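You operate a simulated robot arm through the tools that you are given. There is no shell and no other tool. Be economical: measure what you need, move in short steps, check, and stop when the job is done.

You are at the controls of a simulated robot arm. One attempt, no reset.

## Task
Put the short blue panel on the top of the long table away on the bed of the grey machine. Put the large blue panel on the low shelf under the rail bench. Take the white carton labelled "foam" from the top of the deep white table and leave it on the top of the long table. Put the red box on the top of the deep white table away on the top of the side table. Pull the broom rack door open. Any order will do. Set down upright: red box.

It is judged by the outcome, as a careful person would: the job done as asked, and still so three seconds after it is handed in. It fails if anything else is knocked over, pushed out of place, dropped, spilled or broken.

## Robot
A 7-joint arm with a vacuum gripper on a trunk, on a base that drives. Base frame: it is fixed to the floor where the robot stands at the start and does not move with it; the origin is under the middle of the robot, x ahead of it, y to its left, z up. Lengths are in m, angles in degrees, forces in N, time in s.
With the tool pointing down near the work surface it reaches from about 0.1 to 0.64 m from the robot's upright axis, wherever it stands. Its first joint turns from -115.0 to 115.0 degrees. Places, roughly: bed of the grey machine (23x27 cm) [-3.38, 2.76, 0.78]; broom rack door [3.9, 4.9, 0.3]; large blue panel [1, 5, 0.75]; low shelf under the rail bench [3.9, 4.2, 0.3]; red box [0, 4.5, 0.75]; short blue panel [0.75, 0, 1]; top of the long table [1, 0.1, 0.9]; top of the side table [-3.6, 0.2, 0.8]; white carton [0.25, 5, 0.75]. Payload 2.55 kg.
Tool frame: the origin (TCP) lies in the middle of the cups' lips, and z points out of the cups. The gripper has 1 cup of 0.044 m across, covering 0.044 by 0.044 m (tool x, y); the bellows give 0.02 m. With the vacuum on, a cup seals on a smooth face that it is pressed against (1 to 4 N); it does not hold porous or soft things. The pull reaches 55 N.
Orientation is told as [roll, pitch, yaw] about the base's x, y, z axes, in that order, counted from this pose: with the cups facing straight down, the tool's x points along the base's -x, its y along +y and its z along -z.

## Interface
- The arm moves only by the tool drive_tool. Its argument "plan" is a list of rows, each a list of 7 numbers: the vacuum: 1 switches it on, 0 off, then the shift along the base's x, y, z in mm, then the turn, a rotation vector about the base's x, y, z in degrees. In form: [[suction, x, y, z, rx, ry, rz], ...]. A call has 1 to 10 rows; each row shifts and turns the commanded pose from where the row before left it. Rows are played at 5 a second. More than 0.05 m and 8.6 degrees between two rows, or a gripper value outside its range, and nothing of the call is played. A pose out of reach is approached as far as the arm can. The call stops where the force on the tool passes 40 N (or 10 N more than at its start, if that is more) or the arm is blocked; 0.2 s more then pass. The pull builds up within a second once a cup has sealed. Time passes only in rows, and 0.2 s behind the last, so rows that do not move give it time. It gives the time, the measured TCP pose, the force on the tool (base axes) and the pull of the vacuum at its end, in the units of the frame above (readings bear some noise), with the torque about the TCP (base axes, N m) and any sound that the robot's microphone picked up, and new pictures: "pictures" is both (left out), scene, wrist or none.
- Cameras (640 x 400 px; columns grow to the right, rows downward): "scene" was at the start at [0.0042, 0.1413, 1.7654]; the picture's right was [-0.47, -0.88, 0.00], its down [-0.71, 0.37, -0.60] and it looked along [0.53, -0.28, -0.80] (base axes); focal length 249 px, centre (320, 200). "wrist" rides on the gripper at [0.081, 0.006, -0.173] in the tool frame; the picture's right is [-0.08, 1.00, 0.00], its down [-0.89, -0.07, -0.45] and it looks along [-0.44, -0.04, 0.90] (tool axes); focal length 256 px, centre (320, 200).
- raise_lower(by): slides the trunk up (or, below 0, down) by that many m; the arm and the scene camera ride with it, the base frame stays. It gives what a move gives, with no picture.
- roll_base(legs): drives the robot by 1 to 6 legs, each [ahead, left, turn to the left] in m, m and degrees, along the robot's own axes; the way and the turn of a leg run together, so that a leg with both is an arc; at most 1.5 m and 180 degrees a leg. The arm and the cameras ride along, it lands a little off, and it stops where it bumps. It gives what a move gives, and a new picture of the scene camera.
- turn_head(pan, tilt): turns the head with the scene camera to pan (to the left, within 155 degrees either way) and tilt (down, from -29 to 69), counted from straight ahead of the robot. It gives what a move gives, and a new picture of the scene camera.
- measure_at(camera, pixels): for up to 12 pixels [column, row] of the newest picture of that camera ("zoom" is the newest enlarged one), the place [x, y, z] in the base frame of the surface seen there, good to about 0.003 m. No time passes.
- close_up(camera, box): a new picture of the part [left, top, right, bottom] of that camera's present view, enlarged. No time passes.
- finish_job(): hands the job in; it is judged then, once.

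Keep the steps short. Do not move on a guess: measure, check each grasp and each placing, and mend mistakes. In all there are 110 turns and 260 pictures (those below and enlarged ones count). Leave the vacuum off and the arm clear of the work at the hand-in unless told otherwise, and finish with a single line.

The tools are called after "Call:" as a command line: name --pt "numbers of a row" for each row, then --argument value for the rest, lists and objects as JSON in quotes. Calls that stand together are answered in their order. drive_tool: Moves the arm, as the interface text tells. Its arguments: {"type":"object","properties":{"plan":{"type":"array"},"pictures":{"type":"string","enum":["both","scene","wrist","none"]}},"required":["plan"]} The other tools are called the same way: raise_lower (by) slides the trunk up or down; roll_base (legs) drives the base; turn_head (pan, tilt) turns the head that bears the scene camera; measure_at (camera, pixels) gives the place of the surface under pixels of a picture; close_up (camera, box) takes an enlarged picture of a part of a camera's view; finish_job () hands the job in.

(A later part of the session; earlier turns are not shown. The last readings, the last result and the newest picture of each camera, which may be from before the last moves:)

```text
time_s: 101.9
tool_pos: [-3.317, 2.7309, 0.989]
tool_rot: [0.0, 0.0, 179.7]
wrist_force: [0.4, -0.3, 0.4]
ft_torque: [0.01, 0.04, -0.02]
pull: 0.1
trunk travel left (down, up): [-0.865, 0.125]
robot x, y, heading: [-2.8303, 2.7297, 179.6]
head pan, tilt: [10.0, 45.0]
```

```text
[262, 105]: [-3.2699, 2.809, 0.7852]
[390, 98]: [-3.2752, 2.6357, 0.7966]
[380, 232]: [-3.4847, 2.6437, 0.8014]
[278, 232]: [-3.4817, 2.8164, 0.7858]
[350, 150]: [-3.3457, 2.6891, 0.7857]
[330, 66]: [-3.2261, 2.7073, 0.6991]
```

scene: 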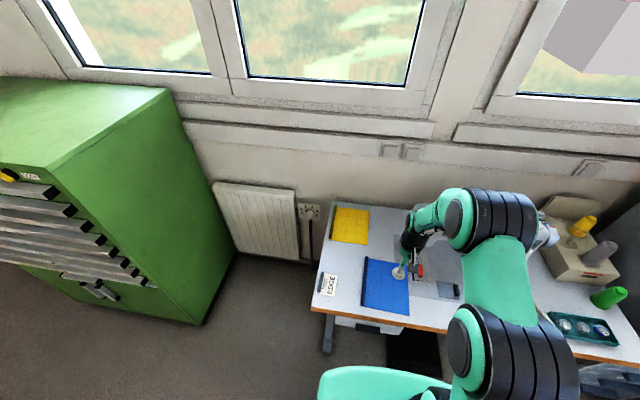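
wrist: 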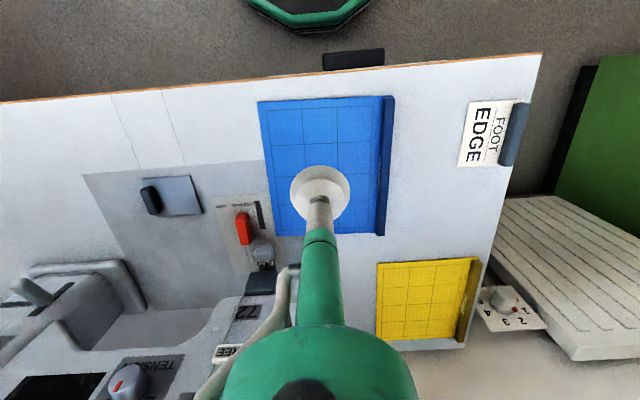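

Panel rests flat at (-3.378, 2.726), z right, nothing disturbed. Now raise/retract the arm and head back through the south passage to the deep white table.

Call:
drive_tool --pt "0 20 0 45 0 0 0" --pt "0 30 0 35 0 0 0" --pt "0 30 0 30 0 0 0" --pt "0 30 0 30 0 0 0" --pt "0 20 30 0 0 0 0" --pt "0 20 30 0 0 0 0" --pictures "none"

Call:
roll_base --legs '[[-0.23, 0, 0], [0, 0, -89.6], [-1.5, 0, 0], [-1.5, 0, 0], [-1.5, 0, 0], [-0.26, 0, 0]]'

```text
time_s: 103.3
tool_pos: [-3.1686, 2.7911, 1.1293]
tool_rot: [0.0, -0.2, 179.7]
wrist_force: [0.0, -0.6, -0.2]
ft_torque: [0.0, 0.03, 0.01]
pull: 0.0
trunk travel left (down, up): [-0.865, 0.125]
robot x, y, heading: [-2.8295, 2.7278, 179.6]
head pan, tilt: [10.0, 45.0]
```

```text
time_s: 131.4
tool_pos: [-2.4817, -1.6847, 1.1291]
tool_rot: [-0.1, 0.1, 91.9]
wrist_force: [0.6, -0.4, -0.3]
ft_torque: [0.01, -0.02, -0.01]
pull: 0.1
trunk travel left (down, up): [-0.865, 0.125]
robot x, y, heading: [-2.5301, -2.0234, 92.1]
head pan, tilt: [10.0, 45.0]
```

scene: 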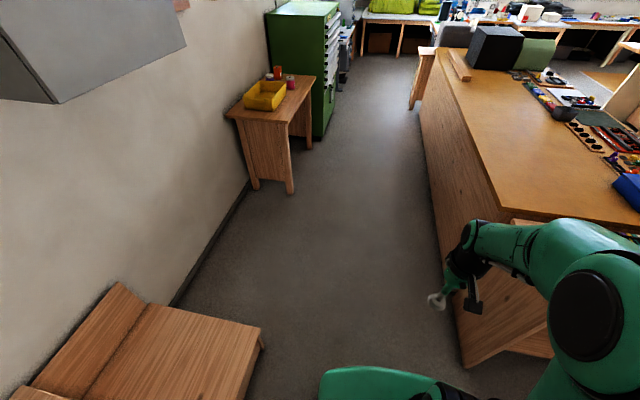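

Now strafe right to x≈−0.33 and go ahead.

Call:
roll_base --legs '[[0, 0, -2.1], [0, -1.2, 0], [0, -1.0, 0], [1.5, 0, 0], [1.5, 0, 0], [1.5, 0, 0]]'

Call:
turn_head --pan -10 --tilt 30

```text
time_s: 163.7
tool_pos: [-0.1702, 2.783, 1.1288]
tool_rot: [0.0, 0.0, 88.8]
wrist_force: [0.2, -0.9, -0.7]
ft_torque: [0.01, 0.03, 0.03]
pull: 0.1
trunk travel left (down, up): [-0.865, 0.125]
robot x, y, heading: [-0.2404, 2.4476, 88.6]
head pan, tilt: [10.0, 45.0]
```

scene: 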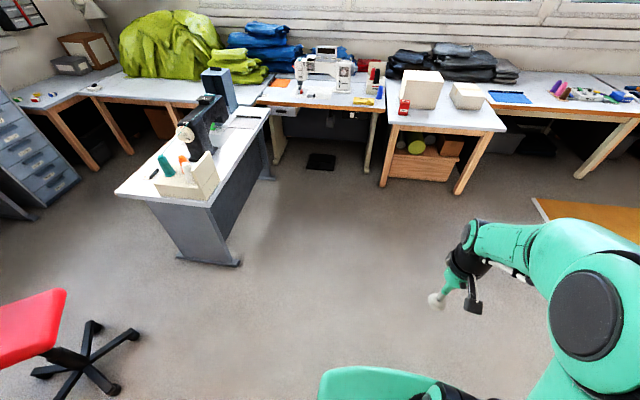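

```text
time_s: 164.6
tool_pos: [-0.1716, 2.784, 1.1299]
tool_rot: [0.0, 0.0, 88.7]
wrist_force: [0.4, 0.4, 0.3]
ft_torque: [0.0, 0.02, -0.01]
pull: 0.0
trunk travel left (down, up): [-0.865, 0.125]
robot x, y, heading: [-0.2402, 2.4473, 88.7]
head pan, tilt: [-10.0, 30.0]
```

scene: 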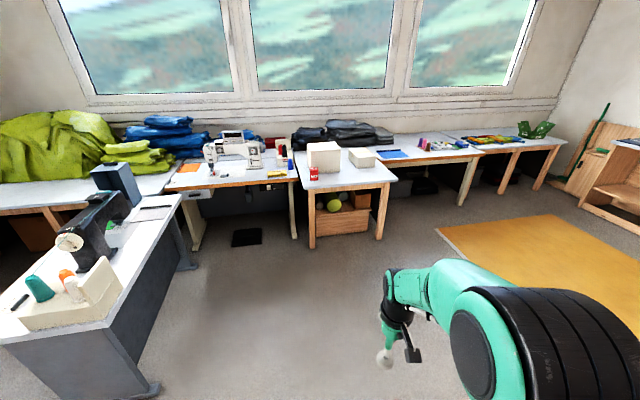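

Red box at (313,173), two white cartons at (323,155) and (362,157), large blue panel at (395,153). I zoom in for labels and measure.

Call:
close_up --camera "scene" --box '[280, 115, 440, 215]'

Call:
measure_at --camera "scene" --pixels '[[313, 168], [324, 143], [362, 150], [340, 180], [392, 180], [317, 190], [395, 154], [380, 151], [312, 245], [380, 238], [560, 250], [440, 232]]'

```text
4.00 times, centred on (360, 165) of scene
```

zoom: 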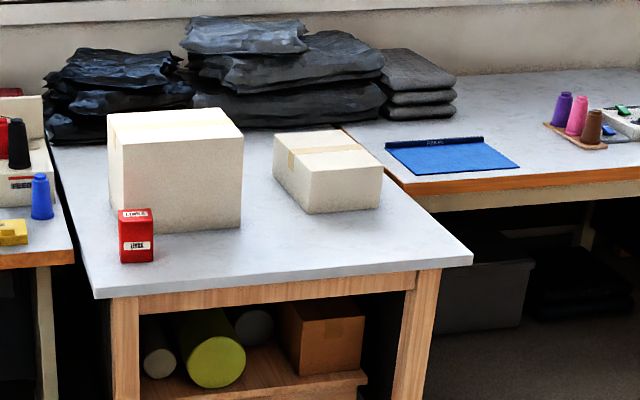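

```text
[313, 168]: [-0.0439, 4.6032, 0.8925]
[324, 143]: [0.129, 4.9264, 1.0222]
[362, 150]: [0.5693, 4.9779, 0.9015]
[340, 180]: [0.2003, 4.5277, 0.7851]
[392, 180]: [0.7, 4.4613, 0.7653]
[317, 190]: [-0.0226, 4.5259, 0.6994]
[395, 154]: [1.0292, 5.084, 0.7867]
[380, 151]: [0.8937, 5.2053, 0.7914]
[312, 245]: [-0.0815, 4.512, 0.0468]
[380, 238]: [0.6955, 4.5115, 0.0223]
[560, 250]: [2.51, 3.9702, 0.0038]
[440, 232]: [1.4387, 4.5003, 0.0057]
```

No label visible from here. I drive nearer: ahead 1.35, right 0.25.

Call:
roll_base --legs '[[1.35, -0.25, 1.3]]'

Call:
turn_head --pan 0 --tilt 45

Call:
close_up --camera "scene" --box '[160, 60, 480, 260]'

```text
time_s: 171.5
tool_pos: [0.0895, 4.1412, 1.1286]
tool_rot: [0.0, 0.0, 90.1]
wrist_force: [0.2, 0.2, 0.3]
ft_torque: [-0.01, 0.04, -0.01]
pull: 0.1
trunk travel left (down, up): [-0.865, 0.125]
robot x, y, heading: [0.025, 3.8011, 90.1]
head pan, tilt: [-10.0, 30.0]
```

scene: 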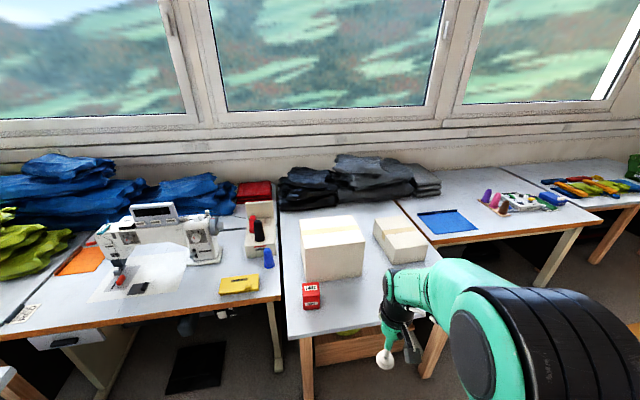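

```text
time_s: 172.2
tool_pos: [0.0885, 4.1414, 1.1293]
tool_rot: [0.0, 0.0, 90.0]
wrist_force: [-0.7, -0.3, -0.3]
ft_torque: [-0.02, -0.02, 0.0]
pull: 0.1
trunk travel left (down, up): [-0.865, 0.125]
robot x, y, heading: [0.0278, 3.8018, 90.0]
head pan, tilt: [0.0, 45.0]
```

scene: 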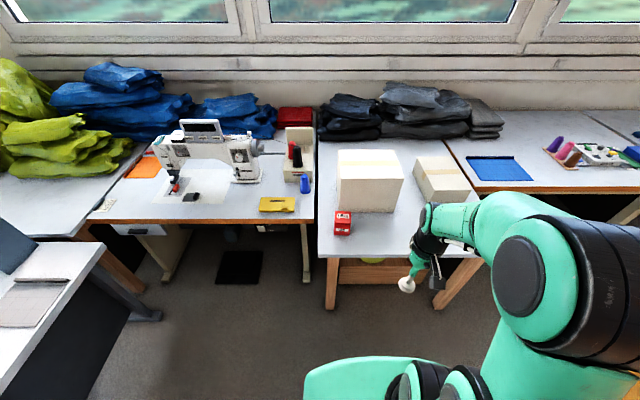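

```text
2.00 times, centred on (320, 160) of scene
```

zoom: 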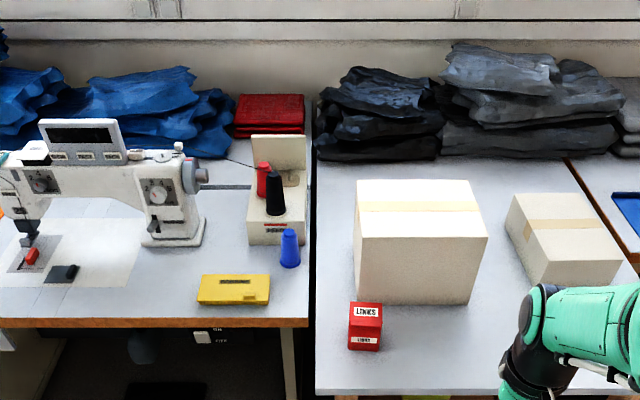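

No label on the faces seen. I move right to x≈1.0 to see the right faces and the large panel.

Call:
roll_base --legs '[[0, -1.2, 0]]'

Call:
turn_head --pan 20 --tilt 35

Call:
close_up --camera "scene" --box '[160, 80, 480, 280]'

```text
time_s: 178.3
tool_pos: [1.2864, 4.1429, 1.1298]
tool_rot: [0.1, 0.0, 90.2]
wrist_force: [0.3, -0.5, -0.5]
ft_torque: [0.03, 0.02, 0.01]
pull: 0.0
trunk travel left (down, up): [-0.865, 0.125]
robot x, y, heading: [1.2242, 3.8038, 90.3]
head pan, tilt: [0.0, 45.0]
```

scene: 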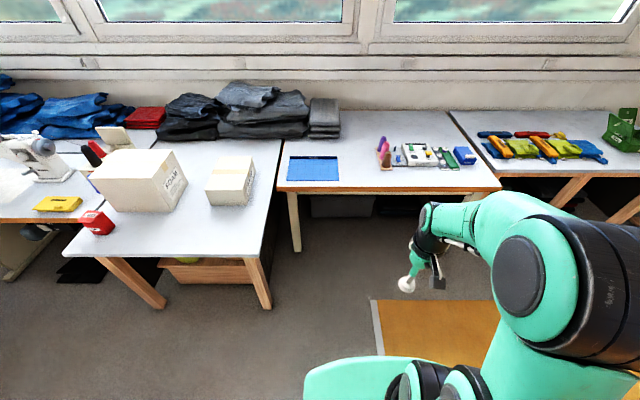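

```text
time_s: 179.1
tool_pos: [1.286, 4.1435, 1.1291]
tool_rot: [0.0, 0.1, 90.2]
wrist_force: [-0.7, 0.6, -0.6]
ft_torque: [0.0, -0.01, -0.03]
pull: 0.1
trunk travel left (down, up): [-0.865, 0.125]
robot x, y, heading: [1.2249, 3.8045, 90.4]
head pan, tilt: [20.0, 35.0]
```

scene: 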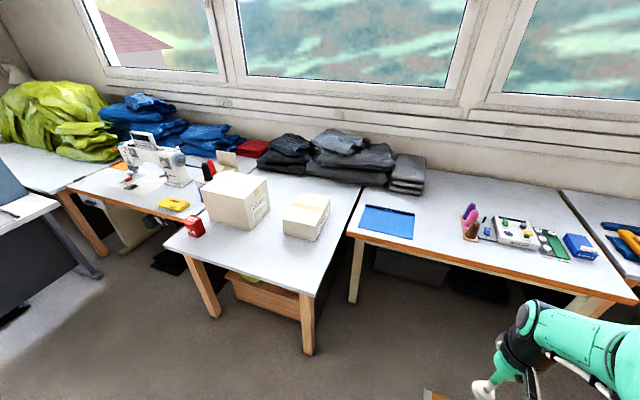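

```text
2.00 times, centred on (320, 180) of scene
```

zoom: 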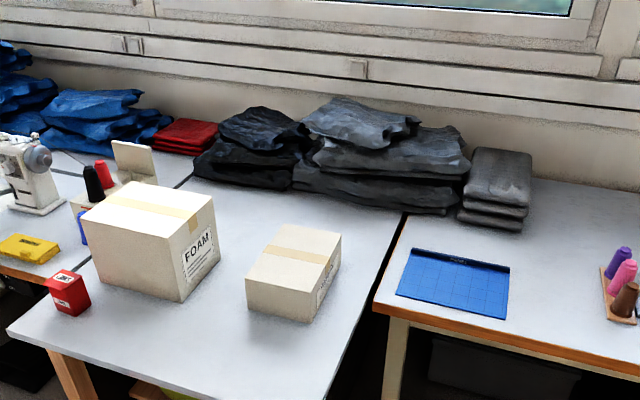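

The big carton shows "FOAM". I check the small one's label and measure carton, panel and table edges.

Call:
close_up --camera "scene" --box '[270, 180, 350, 250]'

Call:
measure_at --camera "scene" --pixels '[[202, 187], [233, 172], [269, 182], [250, 204], [359, 229], [366, 206], [413, 212], [411, 238], [387, 224], [350, 235], [380, 245], [194, 222]]'

Call:
measure_at --camera "scene" --pixels '[[238, 186], [255, 230], [300, 280], [187, 225], [200, 219], [352, 300], [305, 350], [400, 260], [375, 280], [188, 232]]'

```text
5.71 times, centred on (310, 215) of scene
```

zoom: 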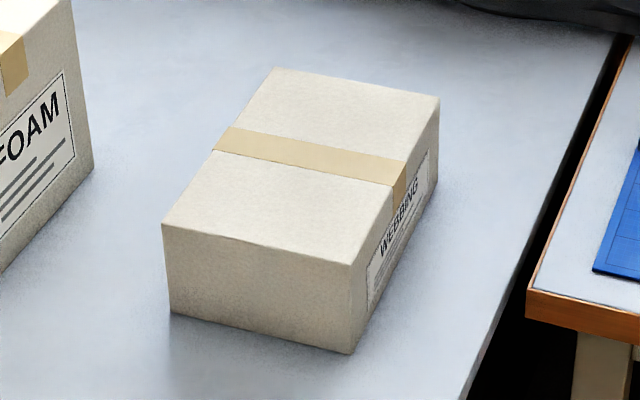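

```text
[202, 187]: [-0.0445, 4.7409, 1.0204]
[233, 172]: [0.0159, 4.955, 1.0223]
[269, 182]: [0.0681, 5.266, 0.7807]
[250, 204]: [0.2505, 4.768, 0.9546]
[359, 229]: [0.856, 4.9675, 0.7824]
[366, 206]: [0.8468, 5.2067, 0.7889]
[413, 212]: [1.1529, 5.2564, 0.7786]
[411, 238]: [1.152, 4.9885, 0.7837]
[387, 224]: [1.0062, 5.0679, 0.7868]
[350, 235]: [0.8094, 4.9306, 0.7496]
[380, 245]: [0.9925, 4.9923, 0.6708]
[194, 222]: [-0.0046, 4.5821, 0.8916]
```

```text
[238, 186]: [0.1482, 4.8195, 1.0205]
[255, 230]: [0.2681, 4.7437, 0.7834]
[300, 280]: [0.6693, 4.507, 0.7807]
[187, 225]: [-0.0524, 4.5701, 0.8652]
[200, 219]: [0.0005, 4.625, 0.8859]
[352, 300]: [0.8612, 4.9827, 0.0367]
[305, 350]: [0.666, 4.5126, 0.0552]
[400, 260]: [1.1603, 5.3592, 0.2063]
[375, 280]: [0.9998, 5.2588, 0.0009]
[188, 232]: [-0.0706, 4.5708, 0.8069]
```

Small one is "WEBBING", so FOAM is the big one. Before taking the large panel I look at the rail bench and broom rack to the right.

Call:
turn_head --pan -75 --tilt 25

Call:
close_up --camera "scene" --box '[200, 80, 520, 280]'

```text
time_s: 180.8
tool_pos: [1.2861, 4.1425, 1.1296]
tool_rot: [0.1, 0.0, 90.2]
wrist_force: [-0.1, 0.3, 0.2]
ft_torque: [0.01, 0.03, -0.04]
pull: 0.1
trunk travel left (down, up): [-0.865, 0.125]
robot x, y, heading: [1.2263, 3.8042, 90.0]
head pan, tilt: [-75.0, 25.0]
```

scene: 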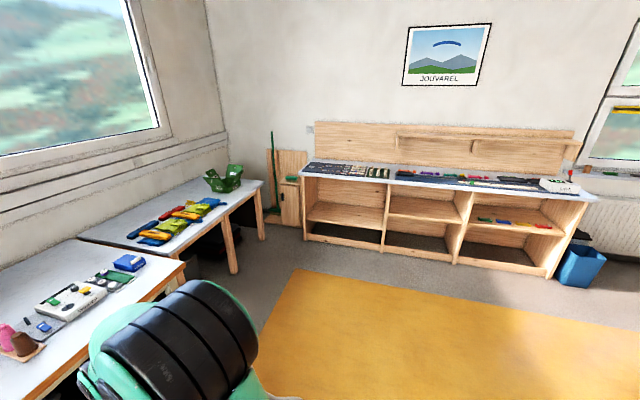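

```text
2.00 times, centred on (360, 180) of scene
```

zoom: 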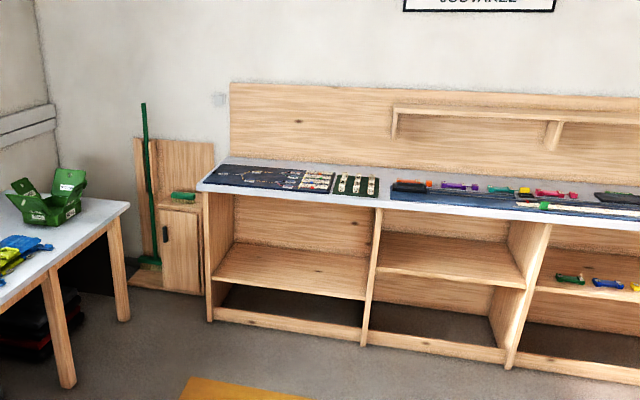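

Call:
measure_at --camera "zoom" --pixels '[[290, 275], [290, 298], [230, 265], [365, 290], [240, 240], [290, 187], [290, 197], [440, 262], [375, 230], [212, 250], [180, 250], [168, 235]]'

Call:
measure_at --camera "zoom" --pixels '[[365, 235], [385, 235], [235, 220], [295, 245], [370, 265], [295, 260], [300, 320], [160, 210], [198, 215], [195, 290], [150, 262], [180, 195]]'

```text
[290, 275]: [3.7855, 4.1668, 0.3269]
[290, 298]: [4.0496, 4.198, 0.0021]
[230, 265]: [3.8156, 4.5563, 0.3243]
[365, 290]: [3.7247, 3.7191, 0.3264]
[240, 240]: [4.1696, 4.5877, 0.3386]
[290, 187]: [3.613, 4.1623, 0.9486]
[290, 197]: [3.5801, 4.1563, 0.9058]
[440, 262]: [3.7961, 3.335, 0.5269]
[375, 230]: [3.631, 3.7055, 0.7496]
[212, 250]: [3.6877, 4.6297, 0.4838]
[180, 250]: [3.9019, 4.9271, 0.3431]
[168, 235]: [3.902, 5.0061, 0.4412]
```

```text
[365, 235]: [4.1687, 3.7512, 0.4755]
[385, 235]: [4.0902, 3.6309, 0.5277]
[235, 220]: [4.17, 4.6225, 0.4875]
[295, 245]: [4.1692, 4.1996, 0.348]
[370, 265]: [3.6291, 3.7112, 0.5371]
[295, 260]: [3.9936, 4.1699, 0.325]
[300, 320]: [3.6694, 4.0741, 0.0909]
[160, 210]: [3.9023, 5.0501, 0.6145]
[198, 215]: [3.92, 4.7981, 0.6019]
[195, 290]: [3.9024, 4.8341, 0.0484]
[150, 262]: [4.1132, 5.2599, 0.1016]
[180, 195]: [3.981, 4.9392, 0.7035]
```

The low shelf is at z≈0.325, x 3.63–4.17, y 3.72–4.60, with 0.57 m headroom; good. I'll pick the large panel nearer its front edge. Drive ahead 0.75, left 0.14.

Call:
roll_base --legs '[[0.74, 0.14, 0]]'

Call:
turn_head --pan 5 --tilt 60

```text
time_s: 185.0
tool_pos: [1.1464, 4.8891, 1.1294]
tool_rot: [0.0, 0.0, 90.1]
wrist_force: [-0.1, 0.5, 0.2]
ft_torque: [-0.01, -0.01, 0.01]
pull: 0.1
trunk travel left (down, up): [-0.865, 0.125]
robot x, y, heading: [1.0875, 4.552, 89.8]
head pan, tilt: [-75.0, 25.0]
```

scene: 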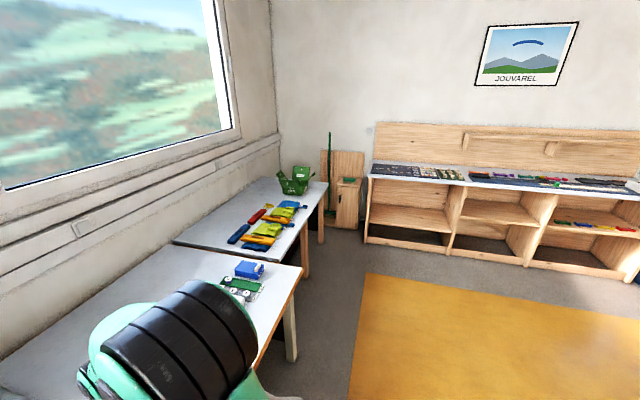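

```text
time_s: 186.5
tool_pos: [1.1468, 4.8906, 1.1284]
tool_rot: [0.0, 0.1, 90.1]
wrist_force: [-0.5, 0.4, 0.0]
ft_torque: [-0.02, 0.01, 0.02]
pull: 0.1
trunk travel left (down, up): [-0.865, 0.125]
robot x, y, heading: [1.0859, 4.5541, 90.0]
head pan, tilt: [5.0, 60.0]
```

scene: 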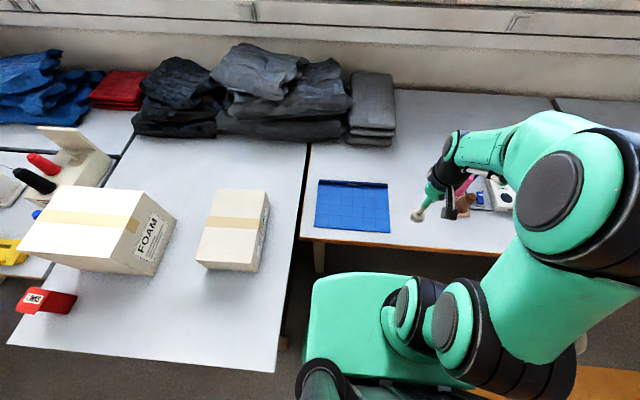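

Call:
measure_at --camera "scene" --pixels '[[316, 228], [320, 180], [387, 184], [389, 231], [352, 215], [352, 183]]'

Call:
drive_tool --pt "0 -35 30 -10 0 0 0" --pt "0 -35 30 -15 0 0 0" --pt "0 -36 30 -15 0 0 0" --pt "0 -35 30 -15 0 0 0" --pt "0 0 30 -40 0 0 0" --pt "0 0 0 -45 0 0 0" --pt "0 0 0 -45 0 0 0" --pt "0 0 0 -45 0 0 0" --pt "0 0 0 -45 0 0 0" --pt "0 0 0 0 0 0 0"

```text
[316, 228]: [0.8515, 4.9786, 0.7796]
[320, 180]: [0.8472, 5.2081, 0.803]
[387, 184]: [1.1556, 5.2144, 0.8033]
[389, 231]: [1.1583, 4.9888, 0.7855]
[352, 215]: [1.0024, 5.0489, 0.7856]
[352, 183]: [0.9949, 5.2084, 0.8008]
```

```text
time_s: 188.7
tool_pos: [1.0065, 5.0393, 0.8536]
tool_rot: [0.0, -0.1, 90.0]
wrist_force: [0.6, -0.9, -1.1]
ft_torque: [0.03, 0.0, 0.04]
pull: 0.0
trunk travel left (down, up): [-0.865, 0.125]
robot x, y, heading: [1.0814, 4.5485, 89.7]
head pan, tilt: [5.0, 60.0]
```

scene: 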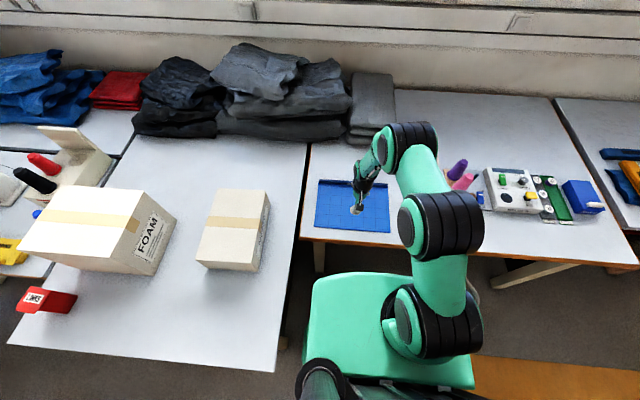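
wrist: 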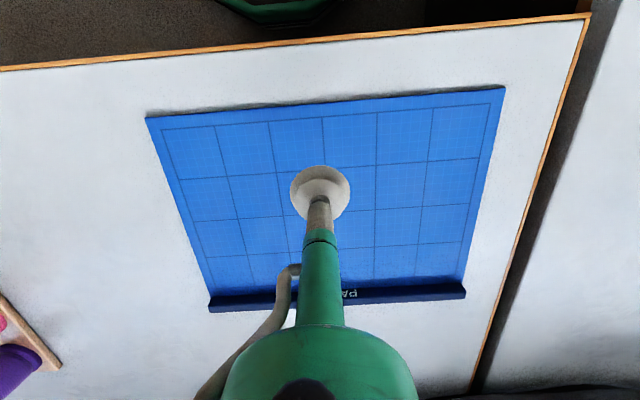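

Over the point wanted. Down 70 mm with vacuum, then lift.

Call:
drive_tool --pt "1 0 0 -40 0 0 0" --pt "1 0 0 -20 0 0 0" --pt "1 0 0 -6 0 0 0" --pt "1 0 0 -4 0 0 0" --pt "1 0 0 0 0 0 0" --pt "1 0 0 0 0 0 0" --pt "1 0 0 0 0 0 0" --pt "1 0 0 15 0 0 0" --pt "1 0 0 20 0 0 0" --pt "1 0 0 0 0 0 0"

```text
time_s: 190.9
tool_pos: [1.0054, 5.04, 0.8193]
tool_rot: [0.0, -0.1, 90.0]
wrist_force: [-0.9, -0.1, 0.1]
ft_torque: [-0.05, -0.02, 0.02]
pull: 55.1
trunk travel left (down, up): [-0.865, 0.125]
robot x, y, heading: [1.0882, 4.5516, 90.1]
head pan, tilt: [5.0, 60.0]
```

scene: 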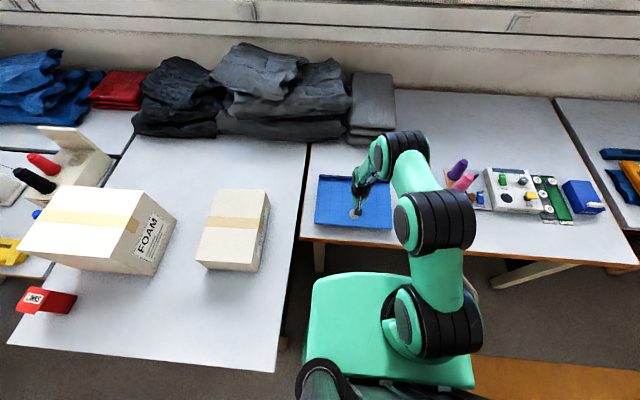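
wrist: 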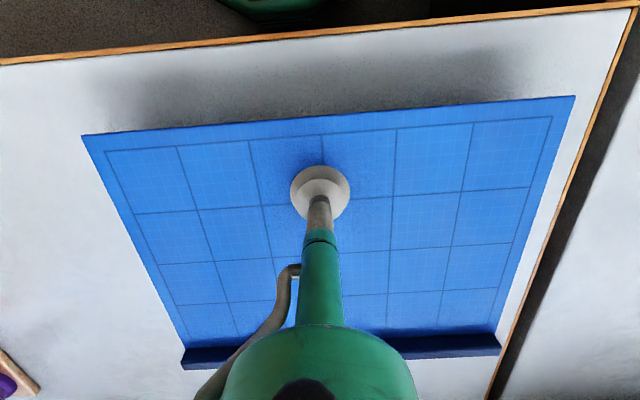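

The panel is held level with 55 N. I raise it and drive toward the rail bench.

Call:
drive_tool --pt "1 0 0 40 0 0 0" --pt "1 0 0 45 0 0 0" --pt "1 0 -20 45 0 0 0" --pt "1 20 -30 30 0 0 0" --pt "1 20 -30 30 0 0 0" --pt "1 20 -30 0 0 0 0" --pt "1 0 0 0 0 0 0" --pictures "none"

Call:
roll_base --legs '[[-0.75, 0, 0], [0, 0, -90], [1.3, 0, 0]]'

Call:
turn_head --pan 10 --tilt 40

```text
time_s: 192.5
tool_pos: [1.066, 4.9294, 1.0089]
tool_rot: [0.0, 0.0, 90.1]
wrist_force: [-0.5, 0.1, -0.7]
ft_torque: [-0.05, -0.02, -0.03]
pull: 54.8
trunk travel left (down, up): [-0.865, 0.125]
robot x, y, heading: [1.0858, 4.5524, 90.5]
head pan, tilt: [5.0, 60.0]
```

```text
time_s: 206.5
tool_pos: [2.7536, 3.8084, 1.0099]
tool_rot: [0.0, 0.0, -0.5]
wrist_force: [-0.4, -0.3, -1.2]
ft_torque: [0.01, 0.05, 0.01]
pull: 55.0
trunk travel left (down, up): [-0.865, 0.125]
robot x, y, heading: [2.3728, 3.7861, -0.6]
head pan, tilt: [5.0, 60.0]
```

scene: 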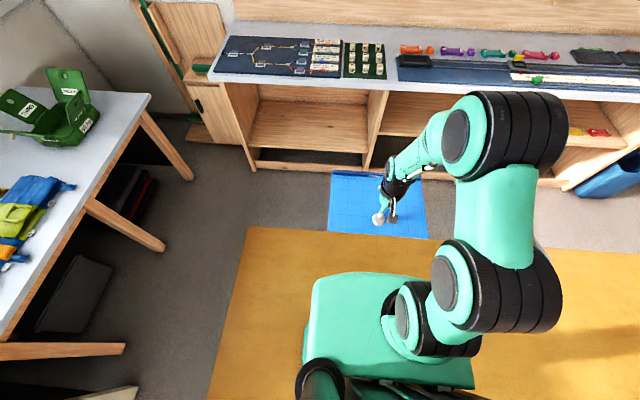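

```text
time_s: 207.3
tool_pos: [2.7522, 3.8083, 1.0101]
tool_rot: [0.0, 0.0, -0.5]
wrist_force: [0.2, 0.5, -0.6]
ft_torque: [-0.02, 0.08, -0.01]
pull: 54.6
trunk travel left (down, up): [-0.865, 0.125]
robot x, y, heading: [2.3743, 3.7905, -0.5]
head pan, tilt: [10.0, 40.0]
```

scene: 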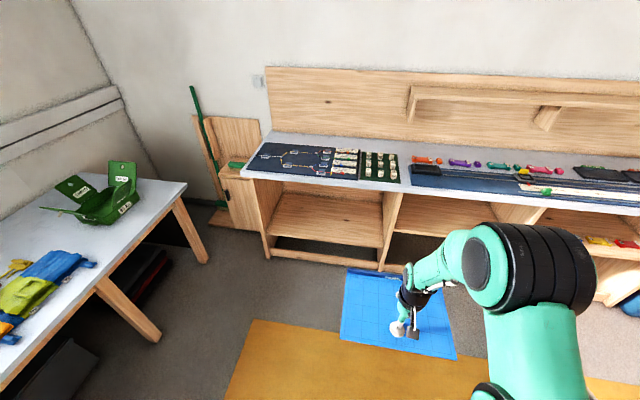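

I measure the left table edge and the shelf compartment from here.

Call:
measure_at --camera "scene" --pixels '[[186, 186], [207, 258], [158, 335], [60, 330], [245, 178], [268, 255], [330, 220], [385, 250], [290, 232], [395, 195], [320, 195], [330, 262]]'

Call:
close_up --camera "scene" --box '[160, 80, 420, 280]'

```text
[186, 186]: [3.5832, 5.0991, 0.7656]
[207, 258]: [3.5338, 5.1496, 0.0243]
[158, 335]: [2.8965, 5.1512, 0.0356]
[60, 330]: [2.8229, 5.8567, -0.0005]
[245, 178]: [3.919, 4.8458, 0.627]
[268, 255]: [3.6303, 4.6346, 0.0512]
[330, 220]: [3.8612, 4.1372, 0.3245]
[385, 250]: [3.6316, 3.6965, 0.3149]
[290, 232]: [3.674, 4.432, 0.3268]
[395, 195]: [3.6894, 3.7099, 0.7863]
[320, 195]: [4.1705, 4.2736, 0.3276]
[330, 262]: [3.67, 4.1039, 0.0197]
```

```text
2.00 times, centred on (290, 180) of scene
```

zoom: 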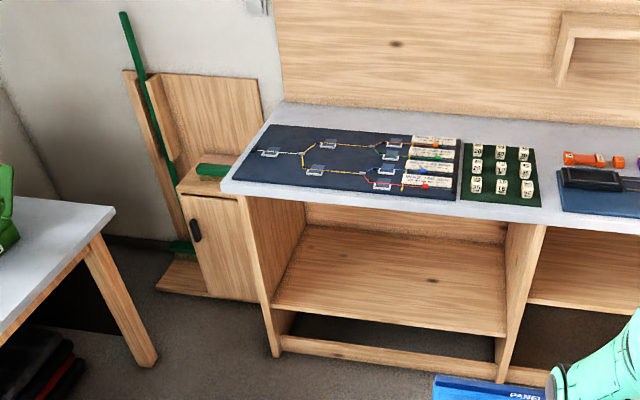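

Next, strafe to y≈4.12, ahead to x≈2.9, then see arm heights.

Call:
roll_base --legs '[[0.5, 0.335, 0.5]]'

Call:
raise_lower --by -0.5

Call:
turn_head --pan 0 --tilt 25

Call:
measure_at --camera "scene" --pixels '[[380, 190], [400, 200], [420, 180], [440, 180], [460, 170], [480, 190], [500, 200], [540, 130], [580, 180], [480, 140], [400, 170], [430, 200]]'

```text
time_s: 210.7
tool_pos: [3.2559, 4.1405, 1.0101]
tool_rot: [0.0, 0.0, 0.0]
wrist_force: [0.2, 0.3, -0.7]
ft_torque: [-0.02, 0.05, -0.01]
pull: 54.5
trunk travel left (down, up): [-0.865, 0.125]
robot x, y, heading: [2.8777, 4.1189, -0.2]
head pan, tilt: [10.0, 40.0]
```

scene: 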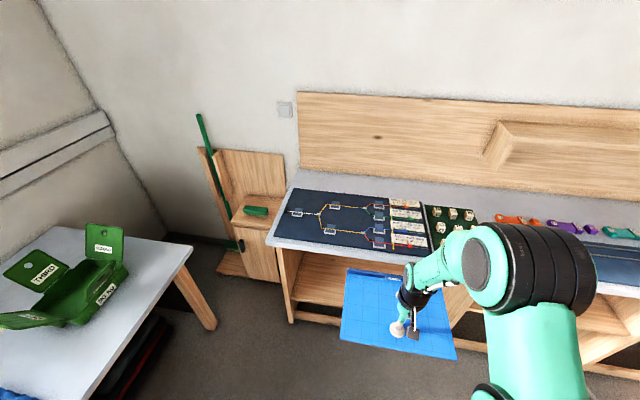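

```text
refused: -0.5 is not a number from -0.4 to 0.4
```

```text
time_s: 211.5
tool_pos: [3.2547, 4.1405, 1.0097]
tool_rot: [0.0, 0.1, 0.0]
wrist_force: [0.0, -0.2, -0.5]
ft_torque: [0.02, 0.06, 0.02]
pull: 54.3
trunk travel left (down, up): [-0.865, 0.125]
robot x, y, heading: [2.8774, 4.1178, -0.1]
head pan, tilt: [0.0, 25.0]
```

scene: 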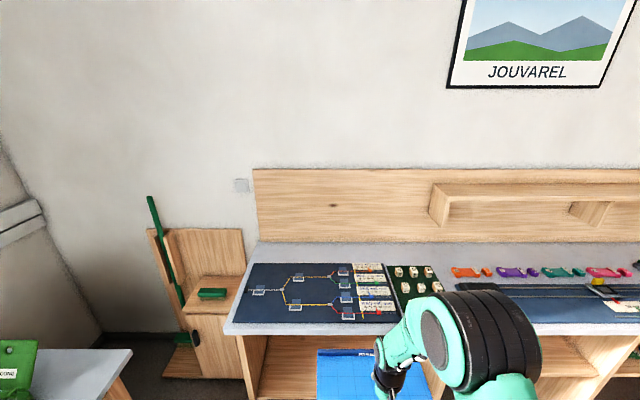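

```text
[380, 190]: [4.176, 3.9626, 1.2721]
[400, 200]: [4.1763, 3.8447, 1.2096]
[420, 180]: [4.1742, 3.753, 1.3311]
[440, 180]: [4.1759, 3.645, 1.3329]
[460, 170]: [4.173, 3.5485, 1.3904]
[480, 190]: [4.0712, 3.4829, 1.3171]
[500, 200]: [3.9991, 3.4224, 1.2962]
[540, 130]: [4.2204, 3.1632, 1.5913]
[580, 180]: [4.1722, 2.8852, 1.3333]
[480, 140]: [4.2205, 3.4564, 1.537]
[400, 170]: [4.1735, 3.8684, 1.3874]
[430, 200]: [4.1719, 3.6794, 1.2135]
```

Call:
measure_at --camera "scene" --pixels '[[390, 355], [405, 335], [435, 330], [470, 295], [500, 310], [385, 375]]'

Call:
raise_lower --by -0.3

Call:
raise_lower --by -0.25

Call:
turn_head --pan -5 --tilt 30

```text
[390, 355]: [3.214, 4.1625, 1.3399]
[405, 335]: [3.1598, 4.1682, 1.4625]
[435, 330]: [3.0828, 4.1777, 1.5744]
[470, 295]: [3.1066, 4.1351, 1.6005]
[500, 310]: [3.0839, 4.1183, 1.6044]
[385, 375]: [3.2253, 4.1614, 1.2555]
```

```text
time_s: 214.5
tool_pos: [3.2557, 4.1401, 0.7091]
tool_rot: [0.0, 0.0, 0.0]
wrist_force: [-0.4, -0.2, -0.9]
ft_torque: [0.02, 0.06, -0.02]
pull: 55.0
trunk travel left (down, up): [-0.565, 0.425]
robot x, y, heading: [2.8768, 4.1183, -0.0]
head pan, tilt: [0.0, 25.0]
```

```text
time_s: 217.0
tool_pos: [3.2555, 4.1396, 0.4591]
tool_rot: [0.0, 0.0, 0.0]
wrist_force: [-0.3, -0.8, -0.5]
ft_torque: [0.0, 0.06, -0.01]
pull: 54.8
trunk travel left (down, up): [-0.315, 0.675]
robot x, y, heading: [2.8727, 4.122, 0.1]
head pan, tilt: [0.0, 25.0]
```

```text
time_s: 217.7
tool_pos: [3.2559, 4.1403, 0.4601]
tool_rot: [0.0, 0.0, 0.0]
wrist_force: [-0.4, -0.6, -0.3]
ft_torque: [0.02, 0.07, -0.04]
pull: 54.7
trunk travel left (down, up): [-0.315, 0.675]
robot x, y, heading: [2.8756, 4.1153, -0.5]
head pan, tilt: [-5.0, 30.0]
```

scene: 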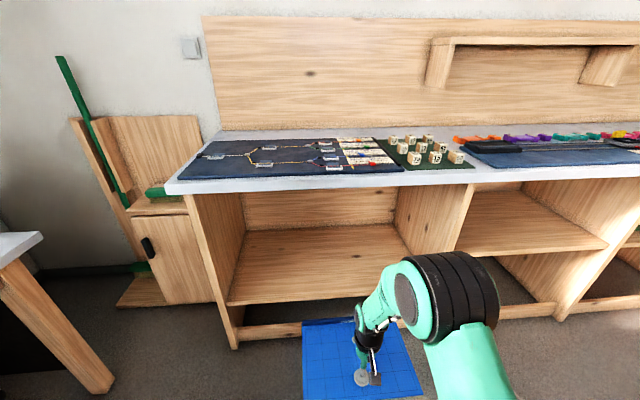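

The panel is at z 0.46, well inside the opening height. I extend the arm ahead 0.2 m so the forearm flattens, then check its height.

Call:
drive_tool --pt "1 45 0 0 0 0 0" --pt "1 45 0 0 0 0 0" --pt "1 45 0 -20 0 0 0" --pt "1 45 0 -20 0 0 0" --pt "1 20 0 -10 0 0 0" --pt "1 0 0 0 0 0 0"

```text
time_s: 219.1
tool_pos: [3.4559, 4.1394, 0.4094]
tool_rot: [0.0, 0.0, 0.0]
wrist_force: [0.5, 0.9, -0.7]
ft_torque: [-0.01, 0.08, -0.02]
pull: 55.4
trunk travel left (down, up): [-0.315, 0.675]
robot x, y, heading: [2.8796, 4.1192, 0.0]
head pan, tilt: [-5.0, 30.0]
```

scene: 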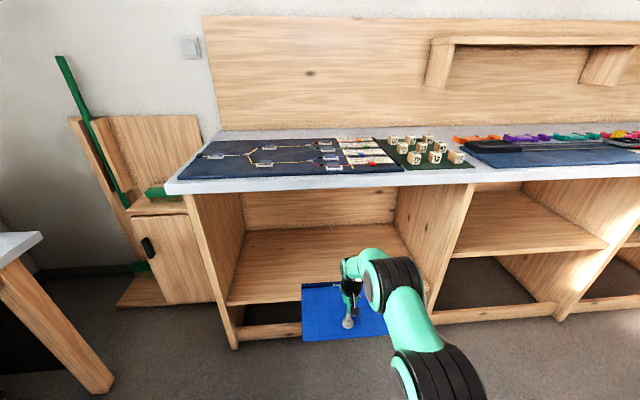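
wrist: 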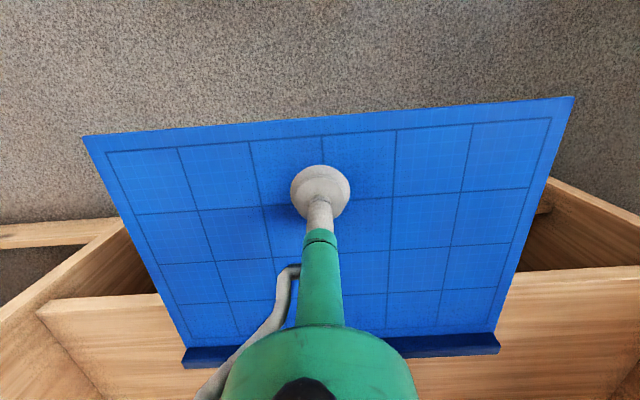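

Call:
measure_at --camera "scene" --pixels '[[345, 262], [360, 252], [380, 255], [390, 262], [405, 300], [430, 350], [375, 250], [350, 275]]'

```text
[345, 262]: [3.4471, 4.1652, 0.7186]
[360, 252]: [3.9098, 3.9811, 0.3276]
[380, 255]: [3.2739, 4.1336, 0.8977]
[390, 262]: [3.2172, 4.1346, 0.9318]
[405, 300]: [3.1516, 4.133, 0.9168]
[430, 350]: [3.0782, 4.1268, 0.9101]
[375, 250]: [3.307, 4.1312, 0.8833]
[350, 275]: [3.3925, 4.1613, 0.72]
```

Elbow top would pass near the bench slab; I measure the slab's lower edge.

Call:
measure_at --camera "scene" --pixels '[[300, 183], [300, 186], [300, 189], [300, 192], [300, 196], [380, 180], [380, 184], [380, 187], [380, 190]]'

Call:
drive_tool --pt "1 0 0 -24 0 0 0" --pt "1 0 0 -24 0 0 0" --pt "1 0 0 0 0 0 0"

```text
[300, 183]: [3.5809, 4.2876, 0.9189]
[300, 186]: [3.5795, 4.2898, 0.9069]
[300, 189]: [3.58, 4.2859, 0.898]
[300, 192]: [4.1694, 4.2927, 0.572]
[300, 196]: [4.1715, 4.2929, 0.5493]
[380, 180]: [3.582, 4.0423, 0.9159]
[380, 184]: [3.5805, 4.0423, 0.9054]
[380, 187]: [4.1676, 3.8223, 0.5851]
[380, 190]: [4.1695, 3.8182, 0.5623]
```

```text
time_s: 219.9
tool_pos: [3.4553, 4.1405, 0.3609]
tool_rot: [0.0, 0.0, 0.0]
wrist_force: [0.1, 0.8, -0.3]
ft_torque: [-0.02, 0.04, -0.01]
pull: 54.8
trunk travel left (down, up): [-0.315, 0.675]
robot x, y, heading: [2.8755, 4.1218, -0.0]
head pan, tilt: [-5.0, 30.0]
```

scene: 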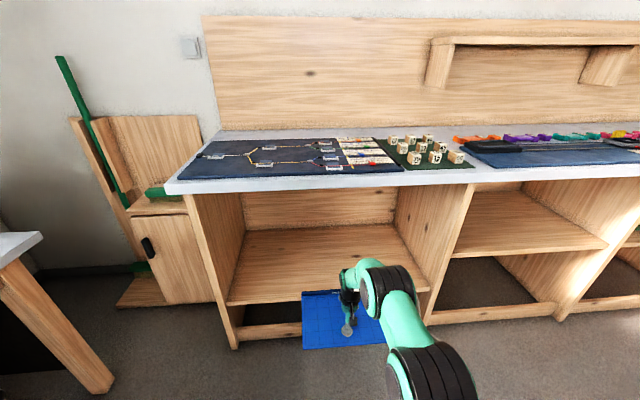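
wrist: 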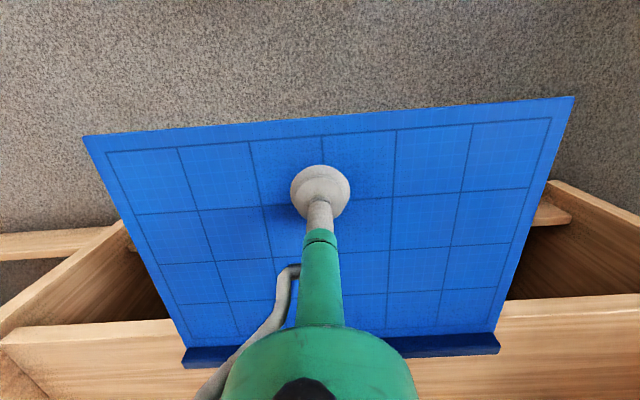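

Slab underside is at 0.897; elbow will be about 0.85 there, panel about 3 cm above the shelf. I drive in 0.15, then check.

Call:
roll_base --legs '[[0.15, 0, 0]]'

Call:
roll_base --legs '[[0.15, 0, 0]]'

Call:
measure_at --camera "scene" --pixels '[[380, 280], [385, 290], [375, 275], [360, 275], [330, 320], [310, 310]]'

```text
time_s: 221.3
tool_pos: [3.6051, 4.1416, 0.361]
tool_rot: [0.1, -0.1, 0.2]
wrist_force: [0.0, 0.3, -0.2]
ft_torque: [-0.03, 0.01, 0.02]
pull: 55.0
trunk travel left (down, up): [-0.315, 0.675]
robot x, y, heading: [3.0268, 4.12, 0.3]
head pan, tilt: [-5.0, 30.0]
```

scene: 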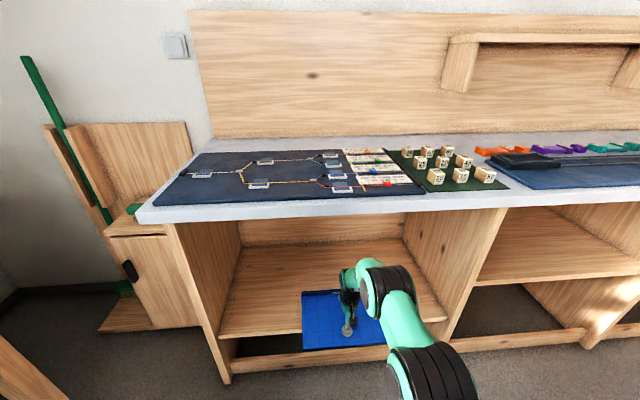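

```text
time_s: 222.7
tool_pos: [3.757, 4.1412, 0.3612]
tool_rot: [0.1, 0.0, 0.3]
wrist_force: [0.0, -0.2, -1.1]
ft_torque: [-0.02, 0.04, -0.01]
pull: 55.3
trunk travel left (down, up): [-0.315, 0.675]
robot x, y, heading: [3.1769, 4.1187, 0.4]
head pan, tilt: [-5.0, 30.0]
```

scene: 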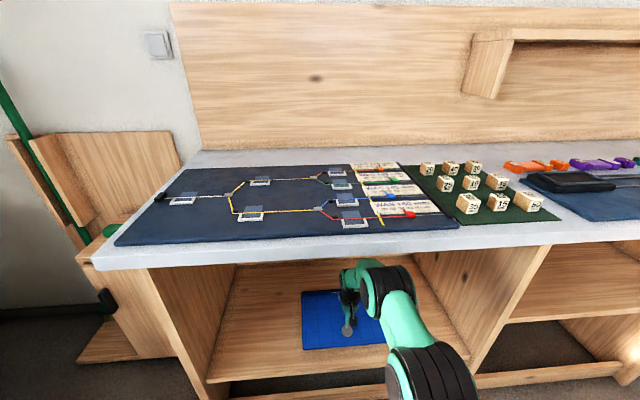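

```text
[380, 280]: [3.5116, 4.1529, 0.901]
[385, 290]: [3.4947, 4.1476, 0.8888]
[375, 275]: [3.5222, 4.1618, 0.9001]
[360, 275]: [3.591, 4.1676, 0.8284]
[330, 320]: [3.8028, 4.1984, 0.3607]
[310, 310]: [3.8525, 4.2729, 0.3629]
```

No contact, panel inside the compartment. I lower it onto the shelf.

Call:
drive_tool --pt "1 0 0 -20 0 0 0" --pt "1 0 0 -7 0 0 0" --pt "1 0 0 -4 0 0 0" --pt "1 0 0 -2 0 0 0" --pt "1 0 0 0 0 0 0"

```text
time_s: 223.8
tool_pos: [3.7556, 4.143, 0.3283]
tool_rot: [0.0, 0.1, 0.3]
wrist_force: [-11.6, 0.3, 9.2]
ft_torque: [0.06, -0.44, 0.01]
pull: 55.1
trunk travel left (down, up): [-0.315, 0.675]
robot x, y, heading: [3.1777, 4.1199, 0.2]
head pan, tilt: [-5.0, 30.0]
```

scene: 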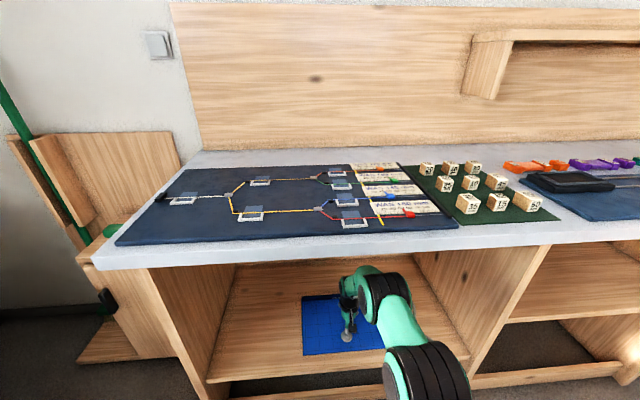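
wrist: 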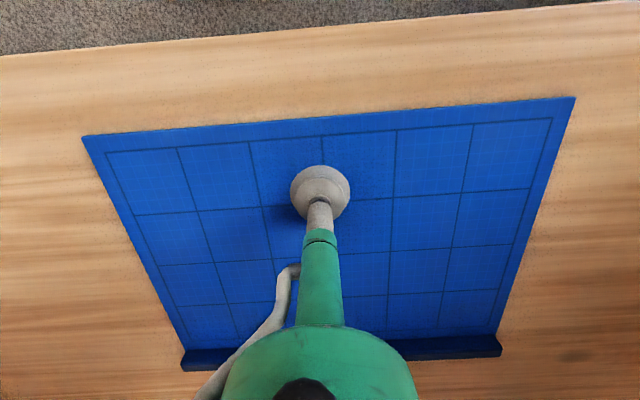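

Contact (9 N), panel flat on the shelf. Release and rise 35 mm only, staying under the slab.

Call:
drive_tool --pt "0 0 0 0 0 0 0" --pt "0 0 0 0 0 0 0" --pt "0 0 0 0 0 0 0" --pt "0 0 0 4 0 0 0" --pt "0 0 0 10 0 0 0" --pt "0 0 0 16 0 0 0" --pt "0 0 0 0 0 0 0"

```text
time_s: 225.4
tool_pos: [3.7562, 4.142, 0.3579]
tool_rot: [0.0, 0.1, 0.1]
wrist_force: [0.1, 0.1, 0.6]
ft_torque: [0.03, 0.0, -0.01]
pull: 0.1
trunk travel left (down, up): [-0.315, 0.675]
robot x, y, heading: [3.1789, 4.1213, -0.0]
head pan, tilt: [-5.0, 30.0]
```

scene: 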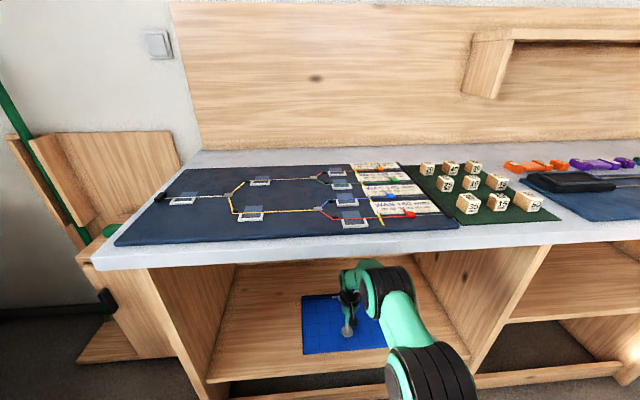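
wrist: 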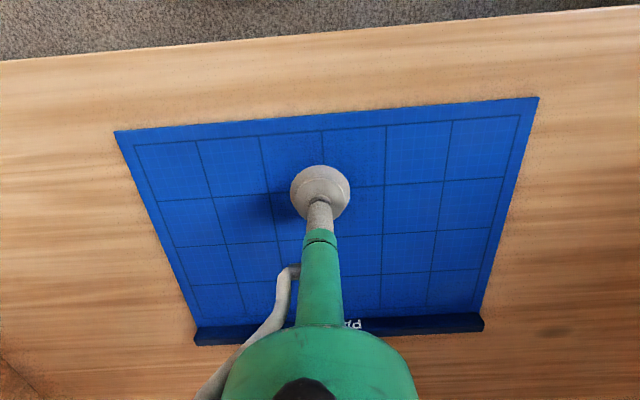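

The large panel lies on the shelf. I back out straight and look at the broom rack door.

Call:
roll_base --legs '[[-0.5, 0, 0], [0, 0.5, 0]]'

Call:
turn_head --pan 8 --tilt 35

Call:
close_up --camera "scene" --box '[200, 80, 440, 280]'

```text
time_s: 230.9
tool_pos: [3.2536, 4.636, 0.3597]
tool_rot: [0.0, 0.0, 0.2]
wrist_force: [1.3, 0.3, 0.0]
ft_torque: [-0.02, -0.02, -0.01]
pull: 0.0
trunk travel left (down, up): [-0.315, 0.675]
robot x, y, heading: [2.6739, 4.6141, 0.3]
head pan, tilt: [-5.0, 30.0]
```

scene: 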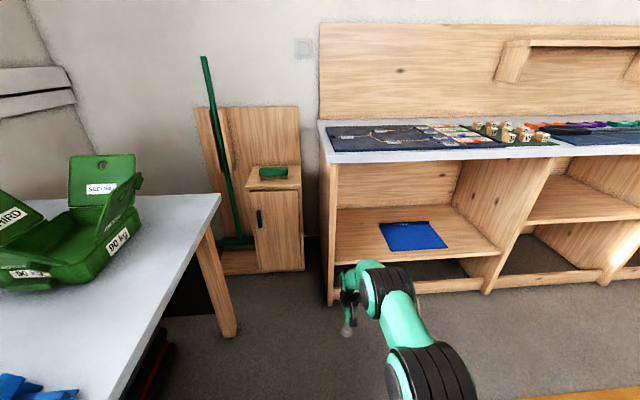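

```text
time_s: 231.7
tool_pos: [3.2537, 4.6364, 0.3586]
tool_rot: [0.0, 0.0, 0.2]
wrist_force: [-0.3, 0.6, 0.4]
ft_torque: [0.04, 0.01, -0.02]
pull: 0.0
trunk travel left (down, up): [-0.315, 0.675]
robot x, y, heading: [2.6788, 4.6156, 0.2]
head pan, tilt: [8.0, 35.0]
```

scene: 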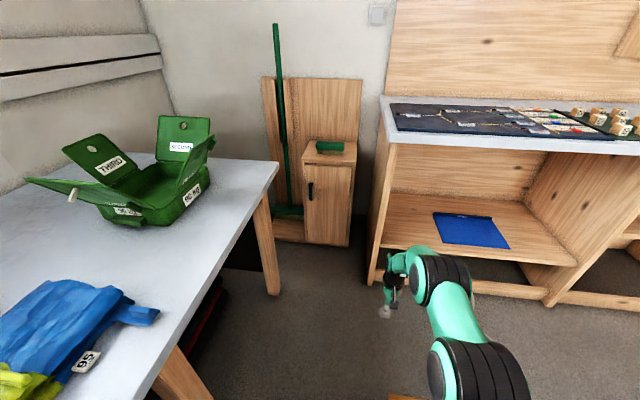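

```text
2.00 times, centred on (320, 180) of scene
```

zoom: 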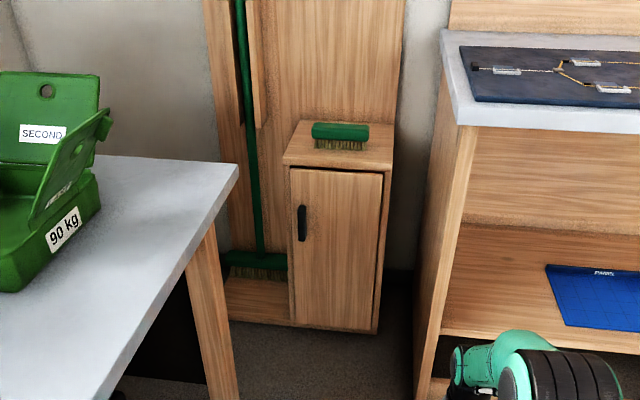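

Call:
measure_at --camera "zoom" --pixels '[[293, 172], [380, 178], [370, 325], [297, 312], [301, 210], [301, 235], [330, 240], [360, 240], [318, 260], [388, 200], [340, 135], [415, 350]]'

```text
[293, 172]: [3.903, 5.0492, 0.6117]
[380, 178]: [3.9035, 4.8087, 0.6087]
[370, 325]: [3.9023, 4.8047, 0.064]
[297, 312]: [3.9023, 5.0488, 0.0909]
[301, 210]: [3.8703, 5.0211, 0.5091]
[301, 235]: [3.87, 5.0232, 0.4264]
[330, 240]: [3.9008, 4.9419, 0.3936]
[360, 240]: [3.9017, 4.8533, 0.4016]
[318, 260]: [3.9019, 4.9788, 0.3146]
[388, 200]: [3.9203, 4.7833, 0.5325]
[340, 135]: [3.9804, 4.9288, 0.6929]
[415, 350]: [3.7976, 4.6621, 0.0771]
```

The door spans y 4.80–5.055, hinged on the right, face at x 3.902, handle at y 5.02. I'll seal on the face below the handle and pull along the arc. First turn the tool to point ahead (+x) in free space.

Call:
drive_tool --pt "0 10 10 5 0 -8.5 0" --pt "0 10 10 5 0 -8.5 0" --pt "0 10 10 5 0 -8.5 0" --pt "0 10 10 5 0 -8.5 0" --pt "0 10 10 5 0 -8.5 0" --pt "0 10 10 5 0 -8.5 0" --pt "0 10 10 5 0 -8.5 0" --pt "0 10 10 5 0 -8.5 0" --pt "0 10 10 5 0 -8.5 0" --pt "0 10 10 5 0 -8.5 0"

```text
time_s: 233.9
tool_pos: [3.348, 4.7261, 0.4062]
tool_rot: [-2.5, -81.2, 1.2]
wrist_force: [0.9, 0.2, 0.2]
ft_torque: [0.03, 0.06, 0.0]
pull: 0.0
out of reach, approached as far as the arm can: row 5
trunk travel left (down, up): [-0.315, 0.675]
robot x, y, heading: [2.6783, 4.6113, 0.3]
head pan, tilt: [8.0, 35.0]
```

scene: 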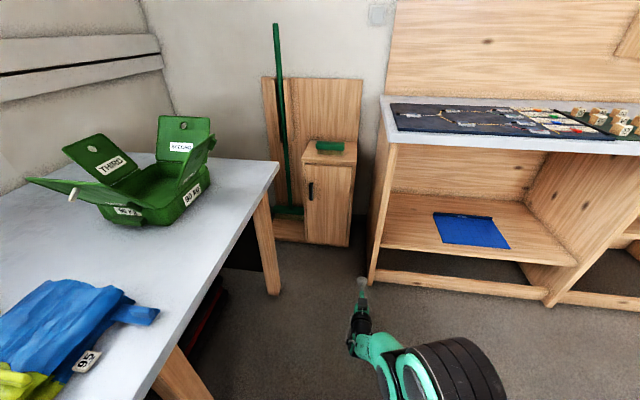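
wrist: 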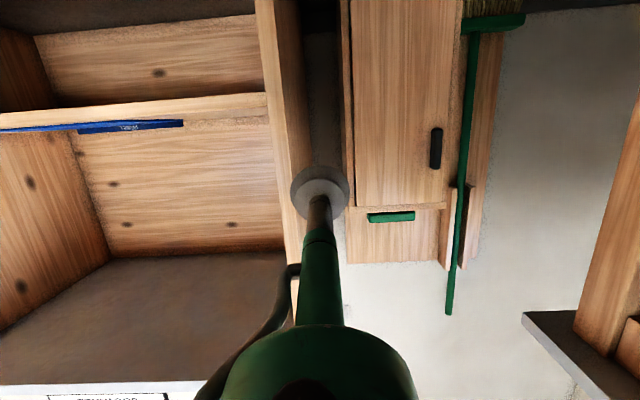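

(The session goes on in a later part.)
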